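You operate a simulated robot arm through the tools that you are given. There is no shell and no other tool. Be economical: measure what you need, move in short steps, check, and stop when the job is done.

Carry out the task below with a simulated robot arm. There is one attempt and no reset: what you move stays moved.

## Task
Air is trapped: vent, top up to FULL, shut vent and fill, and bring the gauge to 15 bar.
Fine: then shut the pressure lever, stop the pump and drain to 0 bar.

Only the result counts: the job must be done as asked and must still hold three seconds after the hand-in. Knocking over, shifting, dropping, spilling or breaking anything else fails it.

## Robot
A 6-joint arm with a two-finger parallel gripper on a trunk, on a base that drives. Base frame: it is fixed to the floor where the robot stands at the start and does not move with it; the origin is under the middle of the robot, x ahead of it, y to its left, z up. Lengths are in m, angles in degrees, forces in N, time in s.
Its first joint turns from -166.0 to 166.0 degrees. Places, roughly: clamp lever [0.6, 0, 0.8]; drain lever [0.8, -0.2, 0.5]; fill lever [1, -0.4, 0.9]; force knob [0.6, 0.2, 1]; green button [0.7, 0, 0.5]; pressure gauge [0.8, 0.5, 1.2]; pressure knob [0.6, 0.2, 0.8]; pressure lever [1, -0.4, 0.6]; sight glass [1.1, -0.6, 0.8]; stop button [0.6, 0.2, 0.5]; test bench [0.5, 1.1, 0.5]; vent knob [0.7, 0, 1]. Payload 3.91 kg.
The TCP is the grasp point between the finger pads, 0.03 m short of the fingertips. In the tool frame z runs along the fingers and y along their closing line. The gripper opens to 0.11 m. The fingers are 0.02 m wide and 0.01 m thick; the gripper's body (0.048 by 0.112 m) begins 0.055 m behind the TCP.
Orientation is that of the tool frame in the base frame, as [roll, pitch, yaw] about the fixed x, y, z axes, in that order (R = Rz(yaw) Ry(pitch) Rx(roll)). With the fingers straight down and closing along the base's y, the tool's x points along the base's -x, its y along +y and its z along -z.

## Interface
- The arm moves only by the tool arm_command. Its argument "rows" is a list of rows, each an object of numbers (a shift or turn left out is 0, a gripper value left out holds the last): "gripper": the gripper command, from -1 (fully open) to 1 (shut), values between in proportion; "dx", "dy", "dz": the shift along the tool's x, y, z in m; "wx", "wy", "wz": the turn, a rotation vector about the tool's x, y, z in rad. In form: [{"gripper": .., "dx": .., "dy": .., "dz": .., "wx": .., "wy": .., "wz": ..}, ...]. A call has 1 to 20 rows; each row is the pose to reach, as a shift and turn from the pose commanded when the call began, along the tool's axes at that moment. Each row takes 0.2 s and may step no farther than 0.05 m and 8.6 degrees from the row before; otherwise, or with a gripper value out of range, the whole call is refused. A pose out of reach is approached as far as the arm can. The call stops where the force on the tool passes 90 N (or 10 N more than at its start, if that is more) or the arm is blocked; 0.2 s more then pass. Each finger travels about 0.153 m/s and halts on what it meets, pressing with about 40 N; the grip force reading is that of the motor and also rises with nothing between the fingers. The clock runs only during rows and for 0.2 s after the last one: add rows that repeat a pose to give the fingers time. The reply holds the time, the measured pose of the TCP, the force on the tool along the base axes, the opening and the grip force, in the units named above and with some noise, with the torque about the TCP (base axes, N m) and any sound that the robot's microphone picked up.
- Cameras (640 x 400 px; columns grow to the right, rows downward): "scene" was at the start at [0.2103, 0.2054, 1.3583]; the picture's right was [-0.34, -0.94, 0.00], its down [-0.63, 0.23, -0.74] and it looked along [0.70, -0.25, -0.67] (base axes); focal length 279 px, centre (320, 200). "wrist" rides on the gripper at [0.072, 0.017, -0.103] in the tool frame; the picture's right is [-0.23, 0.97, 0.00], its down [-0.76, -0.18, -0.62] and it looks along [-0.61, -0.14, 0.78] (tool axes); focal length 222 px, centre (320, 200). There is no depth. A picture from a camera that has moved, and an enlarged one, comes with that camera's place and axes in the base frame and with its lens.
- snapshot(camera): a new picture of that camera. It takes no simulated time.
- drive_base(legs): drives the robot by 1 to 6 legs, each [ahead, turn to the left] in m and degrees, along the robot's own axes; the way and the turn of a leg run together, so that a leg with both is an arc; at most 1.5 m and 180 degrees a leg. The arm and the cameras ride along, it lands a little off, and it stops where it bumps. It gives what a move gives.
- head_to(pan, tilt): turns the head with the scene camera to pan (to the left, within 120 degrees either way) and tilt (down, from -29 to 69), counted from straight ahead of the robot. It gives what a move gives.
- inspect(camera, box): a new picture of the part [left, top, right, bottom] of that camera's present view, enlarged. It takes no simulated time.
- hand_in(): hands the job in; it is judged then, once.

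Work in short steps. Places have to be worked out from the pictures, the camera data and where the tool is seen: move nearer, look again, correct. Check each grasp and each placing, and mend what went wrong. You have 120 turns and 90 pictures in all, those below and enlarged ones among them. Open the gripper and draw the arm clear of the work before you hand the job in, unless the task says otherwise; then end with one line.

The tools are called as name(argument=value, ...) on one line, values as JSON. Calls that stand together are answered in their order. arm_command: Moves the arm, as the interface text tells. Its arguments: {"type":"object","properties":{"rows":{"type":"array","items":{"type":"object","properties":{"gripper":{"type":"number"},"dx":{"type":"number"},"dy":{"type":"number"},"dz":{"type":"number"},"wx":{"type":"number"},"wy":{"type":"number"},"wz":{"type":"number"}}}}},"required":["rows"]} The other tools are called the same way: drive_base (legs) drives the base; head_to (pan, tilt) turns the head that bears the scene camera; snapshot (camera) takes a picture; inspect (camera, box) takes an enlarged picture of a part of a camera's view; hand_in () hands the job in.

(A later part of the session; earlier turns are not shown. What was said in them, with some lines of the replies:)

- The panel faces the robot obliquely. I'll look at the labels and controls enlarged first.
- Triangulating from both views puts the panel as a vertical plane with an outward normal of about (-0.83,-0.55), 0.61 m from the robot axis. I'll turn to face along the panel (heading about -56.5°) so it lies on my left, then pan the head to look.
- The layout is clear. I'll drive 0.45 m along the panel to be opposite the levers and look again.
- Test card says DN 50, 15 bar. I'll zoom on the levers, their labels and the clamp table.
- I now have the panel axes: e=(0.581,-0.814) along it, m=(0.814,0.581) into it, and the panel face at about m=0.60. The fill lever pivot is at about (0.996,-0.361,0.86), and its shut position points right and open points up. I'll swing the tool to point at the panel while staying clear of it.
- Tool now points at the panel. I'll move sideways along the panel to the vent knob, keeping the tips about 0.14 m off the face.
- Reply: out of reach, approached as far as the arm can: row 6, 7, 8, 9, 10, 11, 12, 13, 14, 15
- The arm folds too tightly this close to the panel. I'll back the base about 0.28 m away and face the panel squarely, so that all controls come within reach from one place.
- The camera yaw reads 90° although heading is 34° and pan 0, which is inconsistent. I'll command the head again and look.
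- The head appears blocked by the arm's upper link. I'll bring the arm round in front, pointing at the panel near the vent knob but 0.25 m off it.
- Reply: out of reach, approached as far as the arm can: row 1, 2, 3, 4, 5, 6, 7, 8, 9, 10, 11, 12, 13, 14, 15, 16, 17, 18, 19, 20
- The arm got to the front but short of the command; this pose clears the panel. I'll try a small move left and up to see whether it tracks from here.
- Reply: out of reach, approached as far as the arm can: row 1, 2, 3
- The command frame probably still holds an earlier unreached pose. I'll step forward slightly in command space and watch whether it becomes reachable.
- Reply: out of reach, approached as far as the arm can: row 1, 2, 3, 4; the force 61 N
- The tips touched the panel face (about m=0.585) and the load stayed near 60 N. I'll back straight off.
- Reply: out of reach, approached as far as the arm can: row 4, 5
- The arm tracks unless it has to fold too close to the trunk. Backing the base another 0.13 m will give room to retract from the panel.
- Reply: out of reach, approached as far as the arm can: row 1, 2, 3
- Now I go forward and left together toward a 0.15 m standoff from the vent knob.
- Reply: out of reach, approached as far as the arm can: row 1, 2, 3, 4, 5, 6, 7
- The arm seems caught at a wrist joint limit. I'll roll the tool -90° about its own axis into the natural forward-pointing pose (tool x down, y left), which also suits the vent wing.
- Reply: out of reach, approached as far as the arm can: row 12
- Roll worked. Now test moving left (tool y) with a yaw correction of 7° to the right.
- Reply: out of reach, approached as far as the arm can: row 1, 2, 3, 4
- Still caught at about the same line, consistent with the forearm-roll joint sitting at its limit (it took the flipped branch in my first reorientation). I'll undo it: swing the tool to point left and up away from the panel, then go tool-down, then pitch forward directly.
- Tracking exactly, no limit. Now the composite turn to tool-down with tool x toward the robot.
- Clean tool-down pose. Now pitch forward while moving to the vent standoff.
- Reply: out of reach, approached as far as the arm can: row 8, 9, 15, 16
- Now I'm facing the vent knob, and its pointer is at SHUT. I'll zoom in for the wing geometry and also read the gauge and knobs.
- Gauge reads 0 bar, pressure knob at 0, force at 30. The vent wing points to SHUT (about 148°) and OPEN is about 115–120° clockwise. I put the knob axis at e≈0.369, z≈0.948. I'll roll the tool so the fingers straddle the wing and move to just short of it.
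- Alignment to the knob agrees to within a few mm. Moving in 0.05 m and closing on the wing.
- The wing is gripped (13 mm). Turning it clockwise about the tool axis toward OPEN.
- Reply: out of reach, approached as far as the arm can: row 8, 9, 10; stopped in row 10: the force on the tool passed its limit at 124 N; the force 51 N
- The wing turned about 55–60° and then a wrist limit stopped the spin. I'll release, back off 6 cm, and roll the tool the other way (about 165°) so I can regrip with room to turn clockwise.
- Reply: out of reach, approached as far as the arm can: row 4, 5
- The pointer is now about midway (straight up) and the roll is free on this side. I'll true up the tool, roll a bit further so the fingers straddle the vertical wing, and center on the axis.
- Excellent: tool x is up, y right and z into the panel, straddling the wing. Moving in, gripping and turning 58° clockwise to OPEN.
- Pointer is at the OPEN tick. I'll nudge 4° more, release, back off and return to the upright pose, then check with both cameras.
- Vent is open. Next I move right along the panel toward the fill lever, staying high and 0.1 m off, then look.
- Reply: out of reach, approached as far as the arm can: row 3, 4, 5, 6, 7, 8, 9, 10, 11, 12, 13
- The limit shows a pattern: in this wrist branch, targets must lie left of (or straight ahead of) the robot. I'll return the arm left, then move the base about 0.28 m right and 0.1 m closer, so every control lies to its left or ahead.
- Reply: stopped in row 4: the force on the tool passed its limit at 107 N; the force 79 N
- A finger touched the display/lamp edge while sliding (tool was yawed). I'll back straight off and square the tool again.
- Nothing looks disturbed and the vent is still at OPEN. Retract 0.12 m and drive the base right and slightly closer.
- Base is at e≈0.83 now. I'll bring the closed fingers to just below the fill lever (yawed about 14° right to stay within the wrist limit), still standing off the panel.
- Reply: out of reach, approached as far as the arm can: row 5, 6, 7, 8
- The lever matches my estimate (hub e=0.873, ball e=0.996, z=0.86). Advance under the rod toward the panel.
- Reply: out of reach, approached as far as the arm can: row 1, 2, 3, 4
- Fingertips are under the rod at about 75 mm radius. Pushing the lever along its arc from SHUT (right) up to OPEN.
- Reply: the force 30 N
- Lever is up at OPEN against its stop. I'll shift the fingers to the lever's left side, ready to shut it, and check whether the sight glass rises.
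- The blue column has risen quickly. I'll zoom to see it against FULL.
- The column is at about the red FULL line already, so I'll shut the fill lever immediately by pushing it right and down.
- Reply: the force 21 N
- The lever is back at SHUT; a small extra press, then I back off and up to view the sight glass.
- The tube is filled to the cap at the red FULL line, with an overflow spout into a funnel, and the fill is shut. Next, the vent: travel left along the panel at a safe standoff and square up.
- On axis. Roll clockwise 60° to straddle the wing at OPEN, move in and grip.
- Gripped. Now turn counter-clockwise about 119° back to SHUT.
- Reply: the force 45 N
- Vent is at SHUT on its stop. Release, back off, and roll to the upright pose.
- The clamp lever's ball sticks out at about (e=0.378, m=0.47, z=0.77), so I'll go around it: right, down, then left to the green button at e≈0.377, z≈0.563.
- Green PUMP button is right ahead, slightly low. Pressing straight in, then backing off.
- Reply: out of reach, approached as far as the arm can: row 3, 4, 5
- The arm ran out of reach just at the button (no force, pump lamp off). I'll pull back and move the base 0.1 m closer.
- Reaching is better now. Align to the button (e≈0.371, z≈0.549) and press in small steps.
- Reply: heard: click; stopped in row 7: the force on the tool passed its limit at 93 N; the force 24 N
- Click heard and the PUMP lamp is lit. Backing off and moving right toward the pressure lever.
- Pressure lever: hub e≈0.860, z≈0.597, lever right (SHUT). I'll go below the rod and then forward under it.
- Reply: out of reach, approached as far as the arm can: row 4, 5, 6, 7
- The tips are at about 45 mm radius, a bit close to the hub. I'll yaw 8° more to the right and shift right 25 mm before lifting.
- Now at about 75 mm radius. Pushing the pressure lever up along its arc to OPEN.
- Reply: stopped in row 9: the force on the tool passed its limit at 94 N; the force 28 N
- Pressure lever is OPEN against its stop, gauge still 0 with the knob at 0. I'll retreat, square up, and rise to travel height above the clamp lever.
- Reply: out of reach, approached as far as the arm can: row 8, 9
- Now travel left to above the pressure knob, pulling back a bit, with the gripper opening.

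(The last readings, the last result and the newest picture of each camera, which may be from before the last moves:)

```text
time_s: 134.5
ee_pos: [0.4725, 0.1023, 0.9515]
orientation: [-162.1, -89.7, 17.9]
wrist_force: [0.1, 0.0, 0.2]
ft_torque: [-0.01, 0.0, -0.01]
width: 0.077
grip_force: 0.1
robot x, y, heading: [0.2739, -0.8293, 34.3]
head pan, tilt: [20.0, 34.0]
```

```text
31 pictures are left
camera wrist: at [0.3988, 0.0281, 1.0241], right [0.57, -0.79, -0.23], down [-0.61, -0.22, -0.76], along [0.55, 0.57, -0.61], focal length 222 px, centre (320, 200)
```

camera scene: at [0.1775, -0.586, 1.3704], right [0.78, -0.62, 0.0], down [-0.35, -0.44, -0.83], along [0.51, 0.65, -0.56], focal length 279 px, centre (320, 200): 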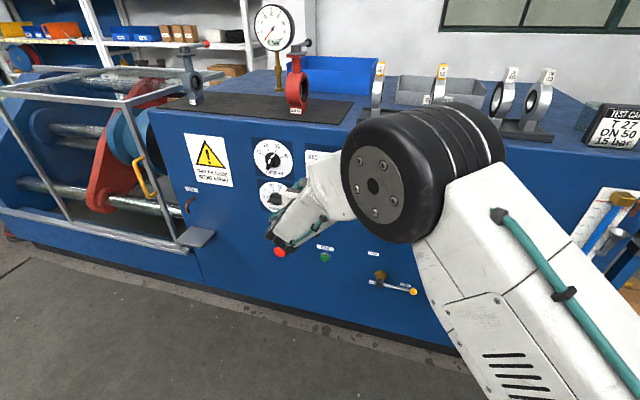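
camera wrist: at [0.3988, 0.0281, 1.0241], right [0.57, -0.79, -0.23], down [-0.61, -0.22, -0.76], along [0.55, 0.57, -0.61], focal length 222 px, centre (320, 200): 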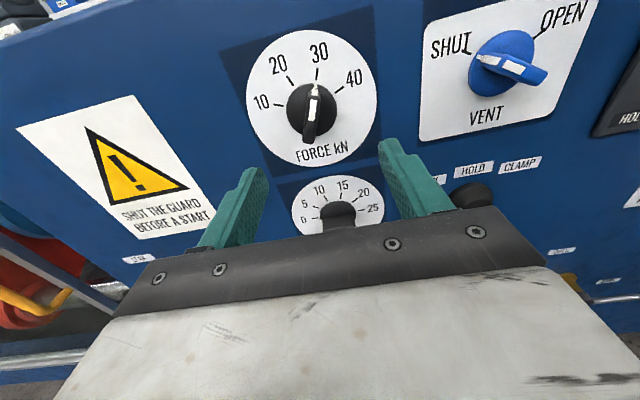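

The knob lies straight below, at about e=0.187, z=0.805. I'll descend and roll -90° so the fingers straddle its horizontal wing.

arm_command(rows=[{"dx": -0.036}, {"dx": -0.073}, {"dx": -0.11}, {"dx": -0.146, "dy": -0.003}, {"dx": -0.146, "dy": -0.003, "wz": -0.13}, {"dx": -0.146, "dy": -0.003, "wz": -0.26}, {"dx": -0.146, "dy": -0.003, "wz": -0.39}, {"dx": -0.146, "dy": -0.003, "wz": -0.52}, {"dx": -0.146, "dy": -0.003, "wz": -0.65}, {"dx": -0.146, "dy": -0.003, "wz": -0.78}, {"dx": -0.146, "dy": -0.003, "wz": -0.91}, {"dx": -0.146, "dy": -0.003, "wz": -1.04}, {"dx": -0.146, "dy": -0.003, "wz": -1.17}, {"dx": -0.146, "dy": -0.003, "wz": -1.3}, {"dx": -0.146, "dy": -0.003, "wz": -1.43}, {"dx": -0.146, "dy": -0.003, "wz": -1.57}])

snapshot(camera="wrist")

snapshot(camera="scene")

```text
time_s: 137.9
ee_pos: [0.4685, 0.1036, 0.8043]
orientation: [90.5, 0.0, 125.8]
wrist_force: [-0.6, 0.1, 0.1]
ft_torque: [0.03, 0.01, 0.0]
width: 0.077
grip_force: 0.0
robot x, y, heading: [0.2723, -0.8317, 34.2]
head pan, tilt: [20.0, 34.0]
```

```text
30 pictures are left
camera wrist: at [0.3431, 0.1028, 0.8225], right [0.14, -0.18, 0.97], down [-0.06, -0.98, -0.17], along [0.99, -0.04, -0.15], focal length 222 px, centre (320, 200)
```

wrist: 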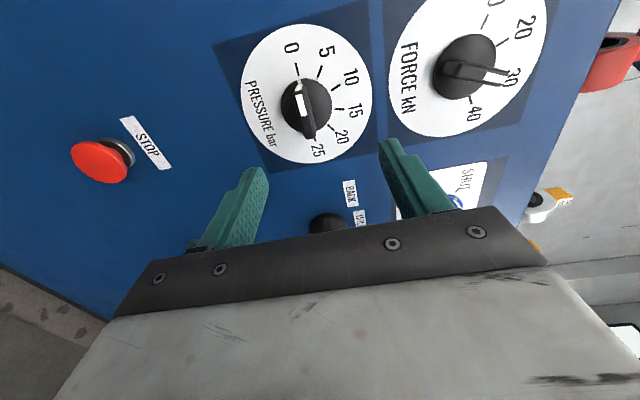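

```text
29 pictures are left
camera scene: at [0.3008, -0.4917, 1.3704], right [0.81, -0.59, 0.0], down [-0.33, -0.45, -0.83], along [0.49, 0.67, -0.56], focal length 279 px, centre (320, 200)
```

scene: 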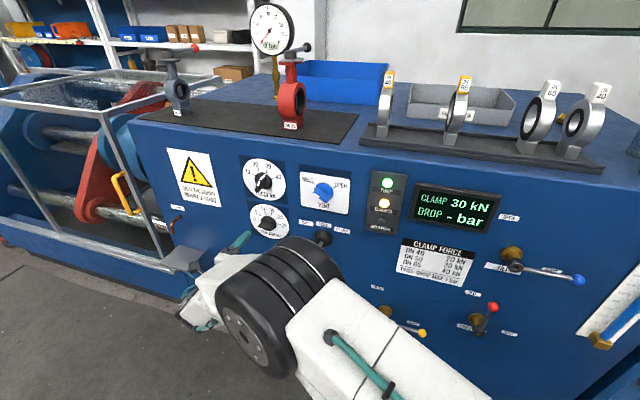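

Fingers straddle the wing (pointing to 0). Small centring correction, advance, and grip.

arm_command(rows=[{"dx": 0.007, "dy": -0.009, "dz": 0.03}, {"dx": 0.007, "dy": -0.009, "dz": 0.06}, {"dx": 0.007, "dy": -0.009, "dz": 0.08}, {"dx": 0.007, "dy": -0.009, "dz": 0.09}, {"dx": 0.007, "dy": -0.009, "dz": 0.09, "gripper": 0.3}, {"dx": 0.007, "dy": -0.009, "dz": 0.09, "gripper": 0.7}, {"dx": 0.007, "dy": -0.009, "dz": 0.09, "gripper": 0.8}, {"dx": 0.007, "dy": -0.009, "dz": 0.09, "gripper": 0.8}])

snapshot(camera="wrist")

```text
time_s: 139.7
ee_pos: [0.5372, 0.1625, 0.7928]
orientation: [90.5, -0.1, 125.8]
wrist_force: [-2.1, -0.9, -14.1]
ft_torque: [-0.21, 0.33, 0.23]
width: 0.018
grip_force: 7.0
robot x, y, heading: [0.2728, -0.8311, 34.0]
head pan, tilt: [20.0, 34.0]
```

```text
28 pictures are left
camera wrist: at [0.4116, 0.1604, 0.811], right [0.14, -0.18, 0.97], down [-0.06, -0.98, -0.17], along [0.99, -0.04, -0.15], focal length 222 px, centre (320, 200)
```

wrist: 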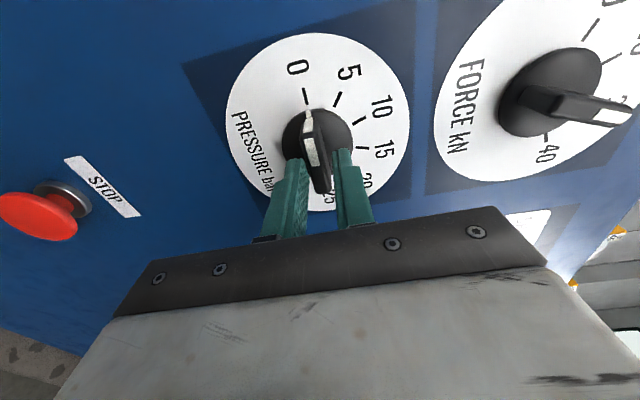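

Wing gripped. Turn clockwise in part (about 80°, near 11 bar) and read the gauge.

arm_command(rows=[{"wz": 0.12}, {"wz": 0.24}, {"wz": 0.36}, {"wz": 0.48}, {"wz": 0.6}, {"wz": 0.72}, {"wz": 0.84}, {"wz": 0.96}, {"wz": 1.08}, {"wz": 1.2}, {"wz": 1.32}, {"wz": 1.4}, {"wz": 1.4}, {"wz": 1.4}])

inspect(camera="scene", box=[220, 0, 360, 90])

snapshot(camera="wrist")

```text
time_s: 142.7
ee_pos: [0.5377, 0.1629, 0.7973]
orientation: [91.7, -80.4, 124.1]
wrist_force: [-1.1, 1.1, 3.6]
ft_torque: [0.4, -0.57, 0.13]
width: 0.013
grip_force: 45.0
robot x, y, heading: [0.2735, -0.831, 34.2]
head pan, tilt: [20.0, 34.0]
```

```text
4.44 times, centred on (290, 45) of scene
camera zoom: at [0.3007, -0.4919, 1.3704], right [0.81, -0.59, 0.0], down [-0.33, -0.45, -0.83], along [0.49, 0.67, -0.56], focal length 1240 px, centre (453, 889)
```

zoom: 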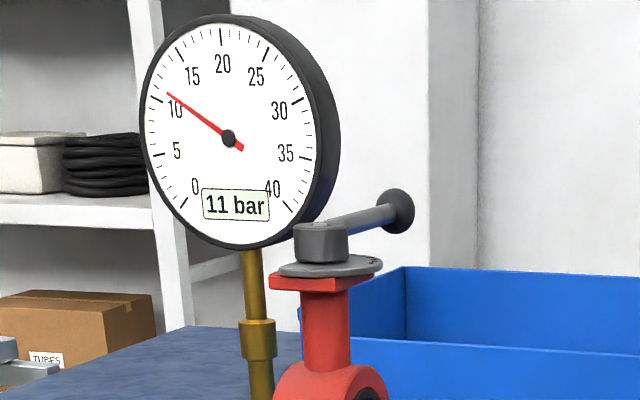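

```text
26 pictures are left
camera wrist: at [0.4579, 0.0986, 0.8712], right [0.58, -0.81, -0.06], down [-0.54, -0.33, -0.78], along [0.61, 0.49, -0.63], focal length 222 px, centre (320, 200)
```

wrist: 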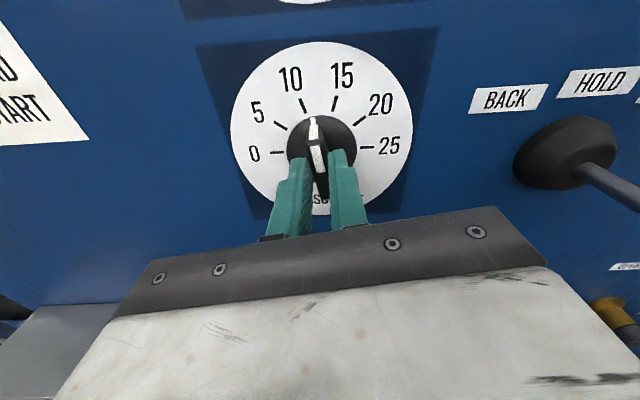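

Gauge reads 11 bar, as predicted. Turn about 27° more and wait for it to settle.

arm_command(rows=[{"wz": 0.12}, {"wz": 0.24}, {"wz": 0.36}, {"wz": 0.47}, {"wz": 0.47}, {"wz": 0.47}, {"wz": 0.47}, {"wz": 0.47}, {"wz": 0.47}, {"wz": 0.47}])

inspect(camera="scene", box=[240, 0, 320, 60])

```text
time_s: 144.9
ee_pos: [0.5393, 0.1597, 0.7973]
orientation: [-91.2, -72.8, -53.1]
wrist_force: [3.9, -46.4, 2.5]
ft_torque: [0.16, -0.54, -1.26]
width: 0.0128
grip_force: 44.8
robot x, y, heading: [0.272, -0.8321, 33.8]
head pan, tilt: [20.0, 34.0]
```

```text
6.67 times, centred on (280, 30) of scene
camera zoom: at [0.3012, -0.4936, 1.3708], right [0.81, -0.59, 0.0], down [-0.33, -0.45, -0.83], along [0.49, 0.67, -0.56], focal length 1860 px, centre (587, 1333)
```

zoom: 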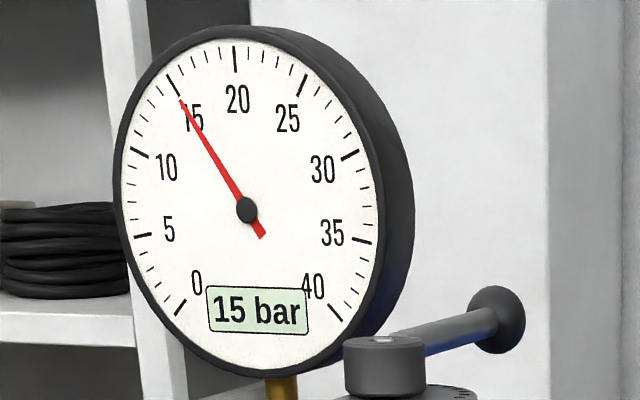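

Gauge reads 15 bar. Release the knob gently and confirm it holds.

arm_command(rows=[{"gripper": 0.4}, {"gripper": -0.4}, {"gripper": -0.4}, {"gripper": -0.4, "dz": -0.03}, {"gripper": -0.4, "dz": -0.07}, {"gripper": -0.4, "dz": -0.1}, {"gripper": -0.4, "dz": -0.1}])

inspect(camera="scene", box=[240, 0, 320, 60])

snapshot(camera="wrist")

```text
time_s: 146.5
ee_pos: [0.4572, 0.104, 0.794]
orientation: [-91.2, -72.7, -53.1]
wrist_force: [0.4, -0.8, 0.1]
ft_torque: [0.0, -0.01, -0.02]
width: 0.0768
grip_force: 0.0
robot x, y, heading: [0.2683, -0.8318, 33.8]
head pan, tilt: [20.0, 34.0]
```

```text
6.67 times, centred on (280, 30) of scene
camera zoom: at [0.301, -0.492, 1.3704], right [0.81, -0.59, 0.0], down [-0.33, -0.45, -0.83], along [0.49, 0.67, -0.56], focal length 1860 px, centre (587, 1333)
```

zoom: 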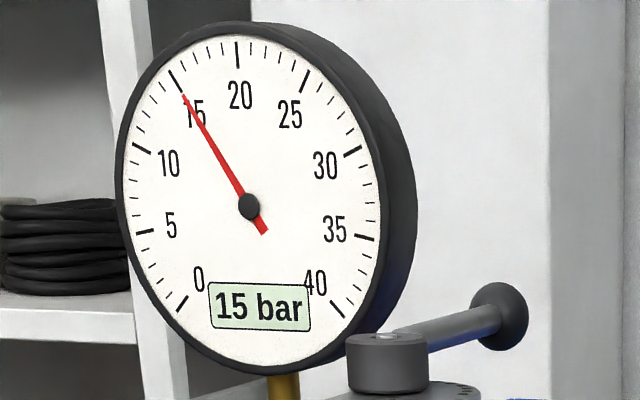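

```text
23 pictures are left
camera wrist: at [0.3966, 0.013, 0.8597], right [0.5, -0.7, -0.51], down [-0.74, -0.05, -0.67], along [0.45, 0.71, -0.54], focal length 222 px, centre (320, 200)
```

wrist: 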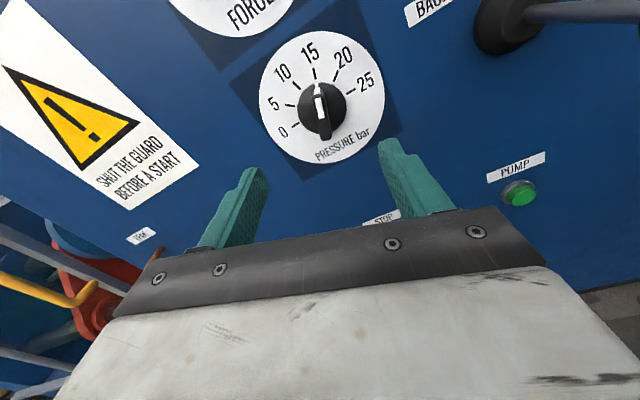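

Holding 15 bar. Now I rise to the safe height and un-roll the tool.

arm_command(rows=[{"dx": 0.037, "dy": -0.011, "wz": -0.075}, {"dx": 0.074, "dy": -0.0225, "wz": -0.15}, {"dx": 0.111, "dy": -0.034, "wz": -0.225}, {"dx": 0.15, "dy": -0.046, "wz": -0.3}])

arm_command(rows=[{"dy": 0.048, "gripper": 1}, {"dy": 0.096}, {"dy": 0.144}, {"dy": 0.192}, {"dy": 0.24}, {"dy": 0.288}, {"dy": 0.336}, {"dy": 0.384}, {"dy": 0.42, "dz": 0.01}, {"dy": 0.44, "dx": -0.04, "dz": 0.02}, {"dy": 0.46, "dx": -0.08, "dz": 0.03}, {"dy": 0.48, "dx": -0.12, "dz": 0.035, "wx": -0.03}, {"dy": 0.5, "dx": -0.16, "dz": 0.035, "wx": -0.06}, {"dy": 0.515, "dx": -0.2, "dz": 0.035, "wx": -0.09}, {"dy": 0.53, "dx": -0.24, "dz": 0.035, "wx": -0.12}, {"dy": 0.545, "dx": -0.275, "dz": 0.035, "wx": -0.15}, {"dy": 0.56, "dx": -0.285, "dz": 0.035, "wx": -0.2}])

snapshot(camera="wrist")

```text
time_s: 147.5
ee_pos: [0.459, 0.1049, 0.9518]
orientation: [175.5, -89.5, 40.2]
wrist_force: [0.0, 0.6, -0.4]
ft_torque: [0.03, -0.03, -0.03]
width: 0.0769
grip_force: 0.1
robot x, y, heading: [0.2705, -0.833, 33.8]
head pan, tilt: [20.0, 34.0]
```

```text
time_s: 151.1
ee_pos: [0.8139, -0.3314, 0.6655]
orientation: [-172.1, -89.7, 16.4]
wrist_force: [0.1, 0.6, 0.1]
ft_torque: [-0.04, 0.0, -0.01]
width: 0.0
grip_force: 38.0
robot x, y, heading: [0.2708, -0.8302, 34.1]
head pan, tilt: [20.0, 34.0]
```

```text
22 pictures are left
camera wrist: at [0.7271, -0.3888, 0.7393], right [0.4, -0.89, -0.23], down [-0.65, -0.1, -0.76], along [0.65, 0.45, -0.61], focal length 222 px, centre (320, 200)
```

wrist: 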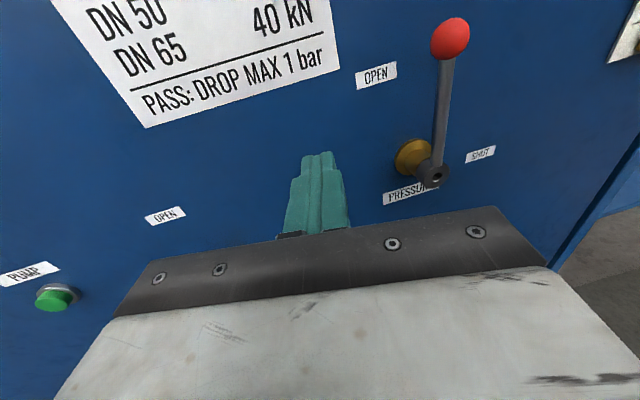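

The pressure lever stands up at OPEN. I'll place the closed fingers just left of it with a bit more right yaw.

arm_command(rows=[{"dy": 0.019, "dz": 0.0285, "dx": 0.002, "wx": -0.047}, {"dy": 0.038, "dz": 0.057, "dx": 0.004, "wx": -0.094}, {"dy": 0.0565, "dz": 0.0856, "dx": 0.005, "wx": -0.14}])

```text
time_s: 151.9
ee_pos: [0.9142, -0.3457, 0.6697]
orientation: [-178.8, -89.5, 15.1]
wrist_force: [0.5, -0.2, 1.1]
ft_torque: [0.0, 0.0, 0.0]
width: 0.0
grip_force: 37.2
robot x, y, heading: [0.2725, -0.8257, 34.2]
head pan, tilt: [20.0, 34.0]
```

Positioned. Sweep the lever right and down to SHUT.

arm_command(rows=[{"dy": 0.0236, "dz": 0.008}, {"dy": 0.0434, "dz": 0.015, "dx": 0.0025}, {"dy": 0.0632, "dz": 0.022}, {"dy": 0.0812, "dz": 0.0283, "dx": -0.009}, {"dy": 0.0968, "dz": 0.0337, "dx": -0.022}, {"dy": 0.1086, "dz": 0.0378, "dx": -0.0385}, {"dy": 0.1161, "dz": 0.0405, "dx": -0.058}, {"dy": 0.1175, "dz": 0.041, "dx": -0.065}, {"dy": 0.119, "dz": 0.0414, "dx": -0.07}])

snapshot(camera="wrist")

inspect(camera="scene", box=[230, 0, 520, 240])

```text
time_s: 153.9
ee_pos: [0.9871, -0.4505, 0.5997]
orientation: [-179.5, -89.6, 15.9]
wrist_force: [0.8, -0.6, 0.8]
ft_torque: [0.02, 0.02, 0.02]
width: 0.0
grip_force: 37.4
robot x, y, heading: [0.2716, -0.827, 34.3]
head pan, tilt: [20.0, 34.0]
```

```text
21 pictures are left
camera wrist: at [0.8931, -0.4946, 0.6733], right [0.27, -0.94, -0.23], down [-0.65, -0.01, -0.76], along [0.71, 0.35, -0.61], focal length 222 px, centre (320, 200)
```

wrist: 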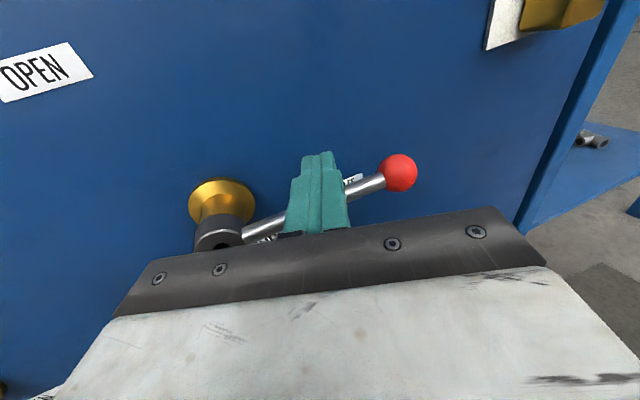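

```text
1.67 times, centred on (375, 120) of scene
camera zoom: at [0.3011, -0.4921, 1.3704], right [0.81, -0.59, 0.0], down [-0.33, -0.45, -0.83], along [0.49, 0.67, -0.56], focal length 465 px, centre (228, 333)
```

zoom: 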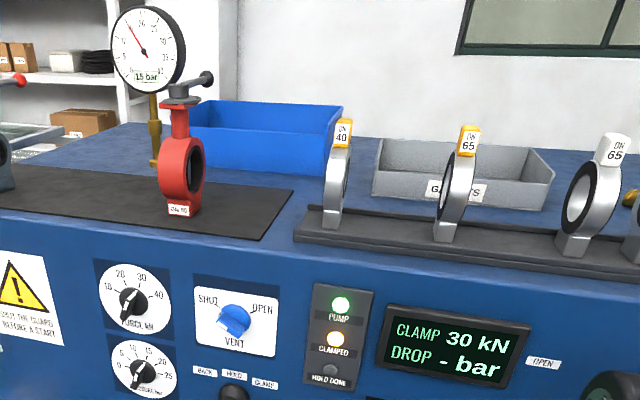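

No contact force at the end, so I'll press a little lower to be sure the lever is on its stop.

arm_command(rows=[{"dx": -0.006}, {"dx": -0.012}, {"dx": -0.016}])

snapshot(camera="wrist")

```text
time_s: 154.6
ee_pos: [0.9883, -0.448, 0.5952]
orientation: [-6.8, -88.8, -156.9]
wrist_force: [-11.2, -6.6, 34.0]
ft_torque: [0.16, -0.05, 0.0]
width: 0.0
grip_force: 37.7
robot x, y, heading: [0.2692, -0.8304, 34.0]
head pan, tilt: [20.0, 34.0]
stopped in row 3: the force on the tool passed its limit at 99 N (the readings are from after the stop); the commanded pose is now the measured one
```

```text
19 pictures are left
camera wrist: at [0.8928, -0.4944, 0.6663], right [0.28, -0.93, -0.23], down [-0.63, 0.0, -0.77], along [0.72, 0.36, -0.59], focal length 222 px, centre (320, 200)
```

wrist: 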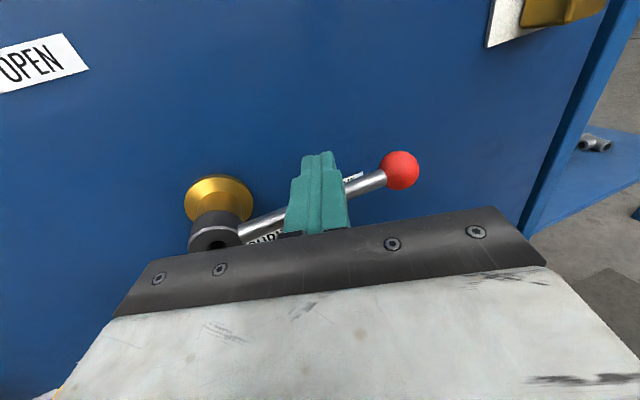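

The lever is firmly on its SHUT stop. Back away and travel left (below the clamp lever) to the STOP button.

arm_command(rows=[{"dx": 0.01, "dz": -0.03}, {"dx": 0.02, "dz": -0.07}, {"dx": 0.02, "dz": -0.1}, {"dx": 0.02, "dy": -0.044, "dz": -0.115, "wx": 0.02}, {"dx": 0.02, "dy": -0.088, "dz": -0.131, "wx": 0.045}, {"dx": 0.02, "dy": -0.132, "dz": -0.146, "wx": 0.07}, {"dx": 0.02, "dy": -0.176, "dz": -0.161, "wx": 0.095}, {"dx": 0.02, "dy": -0.22, "dz": -0.177, "wx": 0.12}, {"dx": 0.02, "dy": -0.264, "dz": -0.192, "wx": 0.145}, {"dx": 0.02, "dy": -0.308, "dz": -0.207, "wx": 0.17}, {"dx": 0.015, "dy": -0.352, "dz": -0.222, "wx": 0.195}, {"dx": 0.005, "dy": -0.396, "dz": -0.238, "wx": 0.22}, {"dx": -0.005, "dy": -0.44, "dz": -0.253, "wx": 0.245}, {"dx": -0.015, "dy": -0.484, "dz": -0.268, "wx": 0.27}, {"dx": -0.025, "dy": -0.528, "dz": -0.283, "wx": 0.295}, {"dx": -0.035, "dy": -0.572, "dz": -0.299, "wx": 0.32}, {"dx": -0.042, "dy": -0.616, "dz": -0.314, "wx": 0.335}, {"dx": -0.045, "dy": -0.66, "dz": -0.33, "wx": 0.335}])

snapshot(camera="wrist")

```text
time_s: 158.6
ee_pos: [0.4839, 0.119, 0.5982]
orientation: [-58.4, -86.1, -86.6]
wrist_force: [-0.4, 0.4, 0.2]
ft_torque: [0.0, 0.01, 0.0]
width: 0.0
grip_force: 37.4
robot x, y, heading: [0.2723, -0.8332, 34.4]
head pan, tilt: [20.0, 34.0]
stopped in row 18: the arm was blocked; the commanded pose is now the measured one
```

```text
18 pictures are left
camera wrist: at [0.4092, 0.0411, 0.6661], right [0.56, -0.78, -0.28], down [-0.62, -0.16, -0.77], along [0.56, 0.6, -0.57], focal length 222 px, centre (320, 200)
```

wrist: 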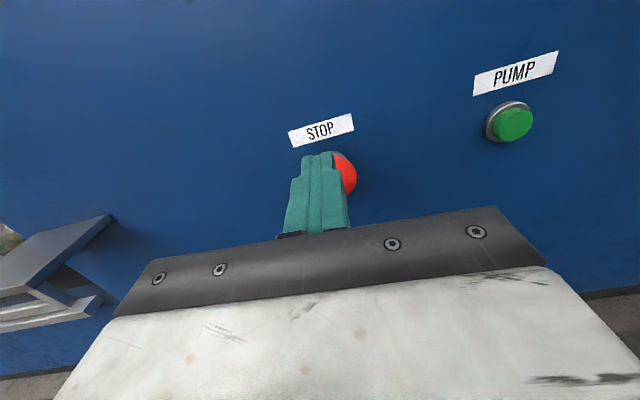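

The arm was reported blocked in the last row, at z≈0.60. I need to see what it touched before continuing.

snapshot(camera="scene")

```text
17 pictures are left
camera scene: at [0.3002, -0.4926, 1.3705], right [0.81, -0.59, 0.0], down [-0.33, -0.45, -0.83], along [0.49, 0.67, -0.56], focal length 279 px, centre (320, 200)
```

scene: 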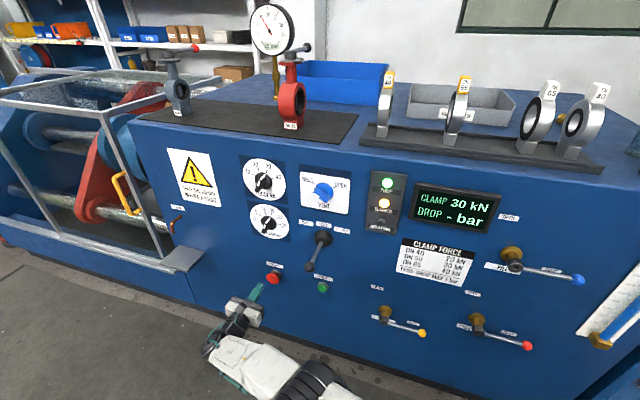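

Panel state is fine: gauge 15, pump on, vent, fill and pressure shut. It looks like the low stretched arm met its own base. I'll pitch the tool down about 25° so the wrist stays higher, and check.

arm_command(rows=[{"dx": 0.012, "wy": -0.1}, {"dx": 0.02, "wy": -0.22}, {"dx": 0.02, "wy": -0.34}, {"dx": 0.02, "wy": -0.46}])

snapshot(camera="wrist")

```text
time_s: 159.6
ee_pos: [0.4841, 0.1167, 0.6155]
orientation: [-172.5, -65.2, 28.0]
wrist_force: [-1.2, -0.1, -0.9]
ft_torque: [0.0, -0.01, -0.01]
width: 0.0
grip_force: 38.1
robot x, y, heading: [0.2706, -0.8285, 34.0]
head pan, tilt: [20.0, 34.0]
```

```text
16 pictures are left
camera wrist: at [0.4448, 0.0614, 0.723], right [0.47, -0.84, -0.26], down [-0.84, -0.34, -0.42], along [0.27, 0.42, -0.87], focal length 222 px, centre (320, 200)
```

wrist: 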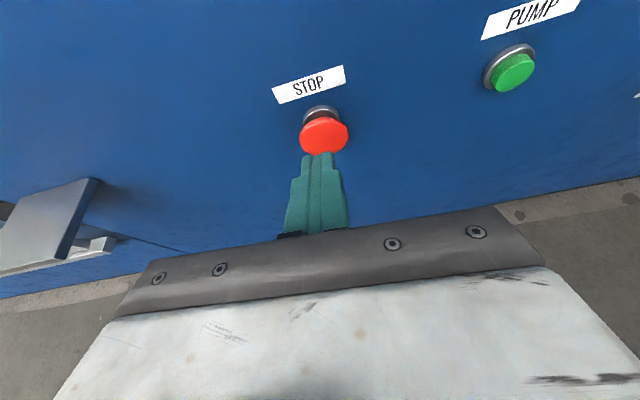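

Button is right ahead. I'll move in along the tool axis and press.

arm_command(rows=[{"dx": -0.012, "dy": 0.003, "dz": 0.025}, {"dx": -0.0163, "dy": 0.005, "dz": 0.055}, {"dx": -0.0163, "dy": 0.005, "dz": 0.07}, {"dx": -0.0143, "dy": 0.005, "dz": 0.077}, {"dx": -0.012, "dy": 0.005, "dz": 0.083}, {"dx": -0.01, "dy": 0.005, "dz": 0.089}, {"dx": -0.008, "dy": 0.005, "dz": 0.095}])

inspect(camera="scene", box=[220, 0, 520, 300])

```text
time_s: 161.2
ee_pos: [0.5514, 0.161, 0.5688]
orientation: [-172.3, -65.4, 28.2]
wrist_force: [-26.4, -57.0, 22.6]
ft_torque: [0.26, -0.42, -0.87]
width: 0.0
grip_force: 38.1
robot x, y, heading: [0.2715, -0.8289, 34.0]
head pan, tilt: [20.0, 34.0]
heard: click
```

```text
1.33 times, centred on (370, 150) of scene
camera zoom: at [0.2992, -0.4947, 1.371], right [0.81, -0.59, 0.0], down [-0.33, -0.45, -0.83], along [0.49, 0.67, -0.56], focal length 372 px, centre (253, 267)
```

zoom: 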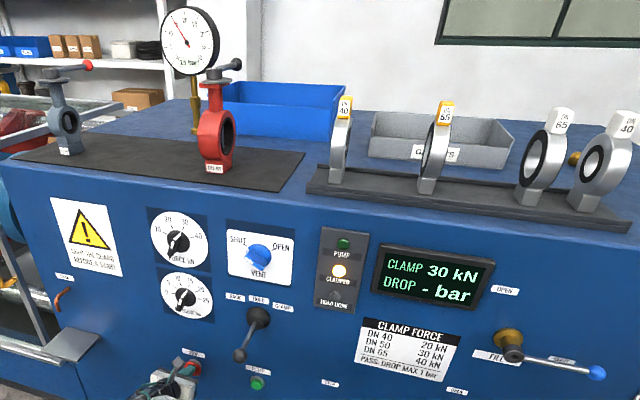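

Click heard and the PUMP lamp is off. Back off and move right to the drain lever (hub about e=0.61, z=0.515), keeping low beneath the clamp lever.

arm_command(rows=[{"dz": -0.04, "dx": -0.01}, {"dz": -0.08, "dx": -0.025}, {"dz": -0.1, "dx": -0.04}, {"dz": -0.1, "dx": -0.04, "dy": 0.045}, {"dz": -0.1, "dx": -0.04, "dy": 0.09}, {"dz": -0.1, "dx": -0.04, "dy": 0.135}, {"dz": -0.1, "dx": -0.04, "dy": 0.18}, {"dz": -0.1, "dx": -0.04, "dy": 0.225}, {"dz": -0.1, "dx": -0.04, "dy": 0.27}, {"dz": -0.1, "dx": -0.04, "dy": 0.315}, {"dz": -0.1, "dx": -0.04, "dy": 0.36}])

snapshot(camera="wrist")

```text
time_s: 163.6
ee_pos: [0.6739, -0.1927, 0.5534]
orientation: [-172.2, -65.4, 28.0]
wrist_force: [0.0, 0.4, 0.2]
ft_torque: [0.02, -0.03, -0.03]
width: 0.0
grip_force: 37.7
robot x, y, heading: [0.2709, -0.8272, 34.1]
head pan, tilt: [20.0, 34.0]
```

```text
14 pictures are left
camera wrist: at [0.6348, -0.2481, 0.6615], right [0.48, -0.84, -0.26], down [-0.84, -0.34, -0.43], along [0.27, 0.42, -0.87], focal length 222 px, centre (320, 200)
```

wrist: 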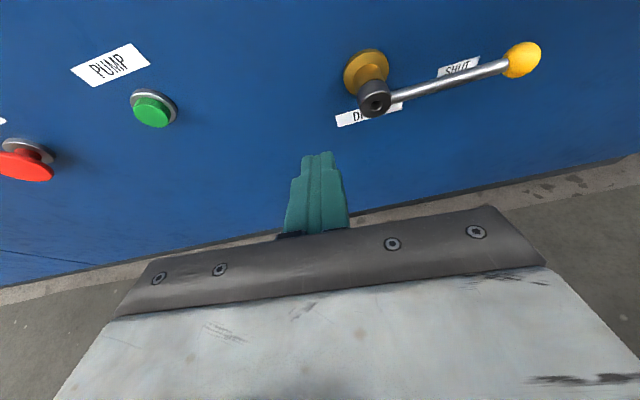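

Drain hub at e≈0.600, z≈0.515, lever to the right. I'll go below the rod with the pitched fingers, then forward.

arm_command(rows=[{"dx": -0.025, "dy": 0.035, "dz": 0.008}, {"dx": -0.05, "dy": 0.075, "dz": 0.018}, {"dx": -0.075, "dy": 0.11, "dz": 0.03}, {"dx": -0.075, "dy": 0.132, "dz": 0.0306}, {"dx": -0.06, "dy": 0.132, "dz": 0.063}, {"dx": -0.045, "dy": 0.131, "dz": 0.095}, {"dx": -0.033, "dy": 0.131, "dz": 0.1215}])

snapshot(camera="wrist")

```text
time_s: 165.2
ee_pos: [0.8257, -0.2414, 0.4676]
orientation: [-172.3, -65.4, 28.0]
wrist_force: [0.3, -0.1, 0.1]
ft_torque: [0.01, -0.03, 0.01]
width: 0.0
grip_force: 37.6
robot x, y, heading: [0.2704, -0.8346, 34.2]
head pan, tilt: [20.0, 34.0]
```

```text
13 pictures are left
camera wrist: at [0.787, -0.2975, 0.5757], right [0.48, -0.84, -0.26], down [-0.84, -0.34, -0.43], along [0.27, 0.42, -0.87], focal length 222 px, centre (320, 200)
```

wrist: 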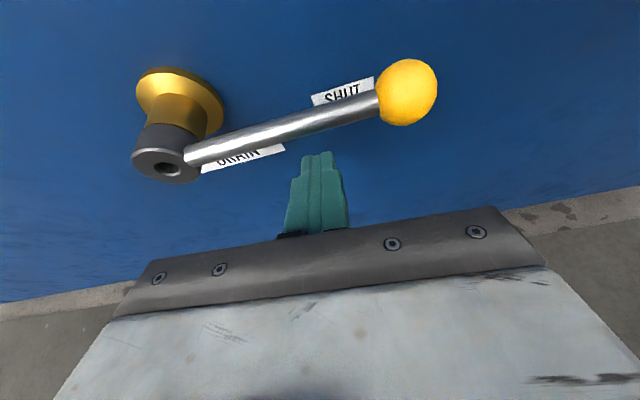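

In place beneath the rod. Push the drain lever up along its arc to OPEN.

arm_command(rows=[{"dx": 0.0175, "dy": -0.001, "dz": -0.008}, {"dx": 0.0345, "dy": -0.002, "dz": -0.0158}, {"dx": 0.0528, "dy": -0.0006, "dz": -0.0242}, {"dx": 0.0708, "dy": -0.0043, "dz": -0.0324}, {"dx": 0.0876, "dy": -0.0133, "dz": -0.0403}, {"dx": 0.1015, "dy": -0.0262, "dz": -0.0468}, {"dx": 0.1115, "dy": -0.0428, "dz": -0.0516}, {"dx": 0.1177, "dy": -0.0622, "dz": -0.0547}, {"dx": 0.119, "dy": -0.0713, "dz": -0.0554}])

snapshot(camera="wrist")

inspect(camera="scene", box=[220, 0, 520, 300])

```text
time_s: 167.2
ee_pos: [0.7888, -0.1933, 0.6026]
orientation: [-172.5, -65.3, 27.7]
wrist_force: [18.2, -26.1, 2.1]
ft_torque: [-0.45, -0.37, -0.63]
width: 0.0
grip_force: 37.8
robot x, y, heading: [0.2739, -0.8306, 33.8]
head pan, tilt: [20.0, 34.0]
```

```text
12 pictures are left
camera wrist: at [0.7498, -0.2491, 0.7095], right [0.47, -0.85, -0.26], down [-0.84, -0.33, -0.42], along [0.27, 0.42, -0.87], focal length 222 px, centre (320, 200)
```

wrist: 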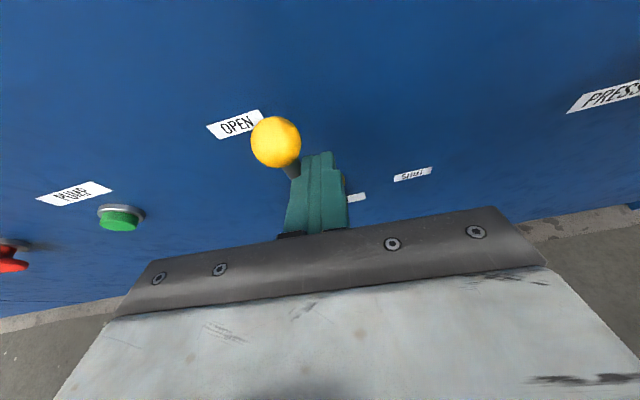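

```text
1.33 times, centred on (370, 150) of scene
camera zoom: at [0.3022, -0.493, 1.3706], right [0.81, -0.59, 0.0], down [-0.33, -0.45, -0.83], along [0.49, 0.67, -0.56], focal length 372 px, centre (253, 267)
```

zoom: 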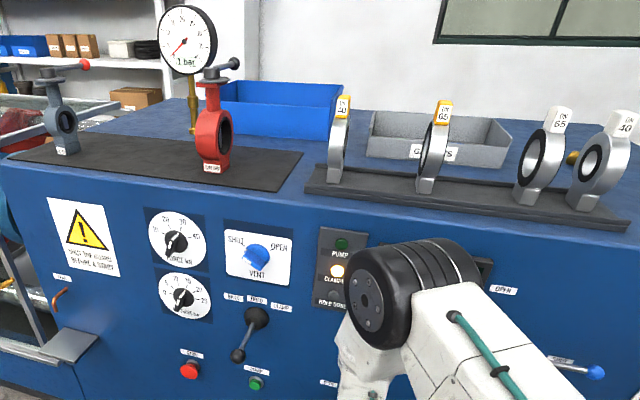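

Drain is open and pressure is falling (about 1 bar). I'll draw the arm back, open the gripper and let it settle.

arm_command(rows=[{"dy": 0.01, "dz": -0.02}, {"dy": 0.01, "dz": -0.06}, {"dy": 0.01, "dz": -0.1}, {"dy": 0.01, "dz": -0.13, "dx": 0.02}, {"dy": 0.0, "dz": -0.13, "dx": 0.05, "gripper": -1}, {"dz": -0.13, "dx": 0.05}, {"dz": -0.13, "dx": 0.05}, {"dz": -0.13, "dx": 0.05}, {"dz": -0.13, "dx": 0.05}, {"dz": -0.13, "dx": 0.05}, {"dz": -0.13, "dx": 0.05}, {"dz": -0.13, "dx": 0.05}])

inspect(camera="scene", box=[240, 0, 320, 60])

snapshot(camera="scene")

snapshot(camera="wrist")

```text
time_s: 169.8
ee_pos: [0.7109, -0.2512, 0.6983]
orientation: [-172.3, -65.4, 28.0]
wrist_force: [0.2, 0.3, -1.1]
ft_torque: [-0.02, 0.01, 0.02]
width: 0.1099
grip_force: 0.0
robot x, y, heading: [0.2753, -0.829, 34.2]
head pan, tilt: [20.0, 34.0]
```

```text
6.67 times, centred on (280, 30) of scene
camera zoom: at [0.3008, -0.4923, 1.3704], right [0.81, -0.59, 0.0], down [-0.33, -0.45, -0.83], along [0.49, 0.67, -0.56], focal length 1860 px, centre (587, 1333)
```

zoom: 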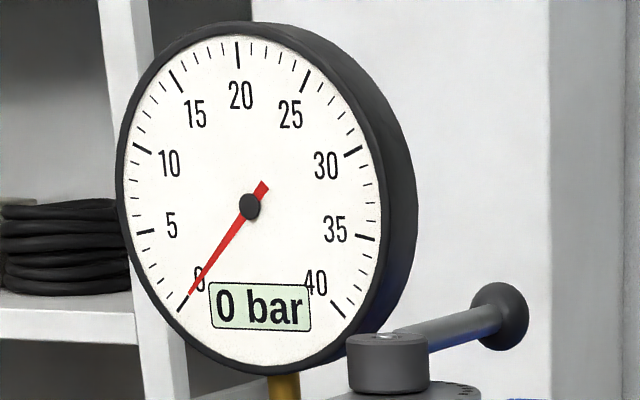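

```text
9 pictures are left
camera scene: at [0.3008, -0.4923, 1.3704], right [0.81, -0.59, 0.0], down [-0.33, -0.45, -0.83], along [0.49, 0.67, -0.56], focal length 279 px, centre (320, 200)
```

scene: 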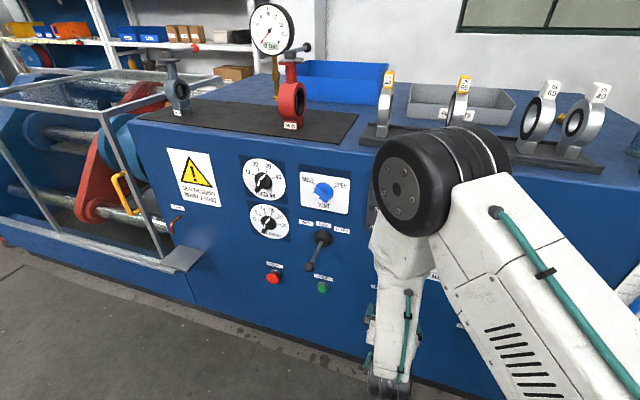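

```text
8 pictures are left
camera wrist: at [0.6716, -0.3058, 0.8063], right [0.47, -0.84, -0.26], down [-0.84, -0.34, -0.43], along [0.27, 0.42, -0.87], focal length 222 px, centre (320, 200)
```

wrist: 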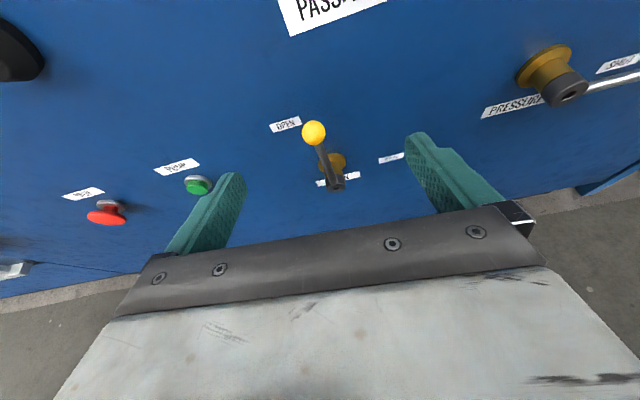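

The gauge reads 0 bar with the drain open. Fill, vent and pressure are shut, the pump is off, and the arm is clear with the gripper open. Handing in.

hand_in()

```text
The job is handed in.
```

The line was vented and topped up to FULL, vent and fill were shut, and the gauge was brought to 15 bar; then I shut the pressure lever, stopped the pump and drained to 0 bar, leaving the drain lever open.
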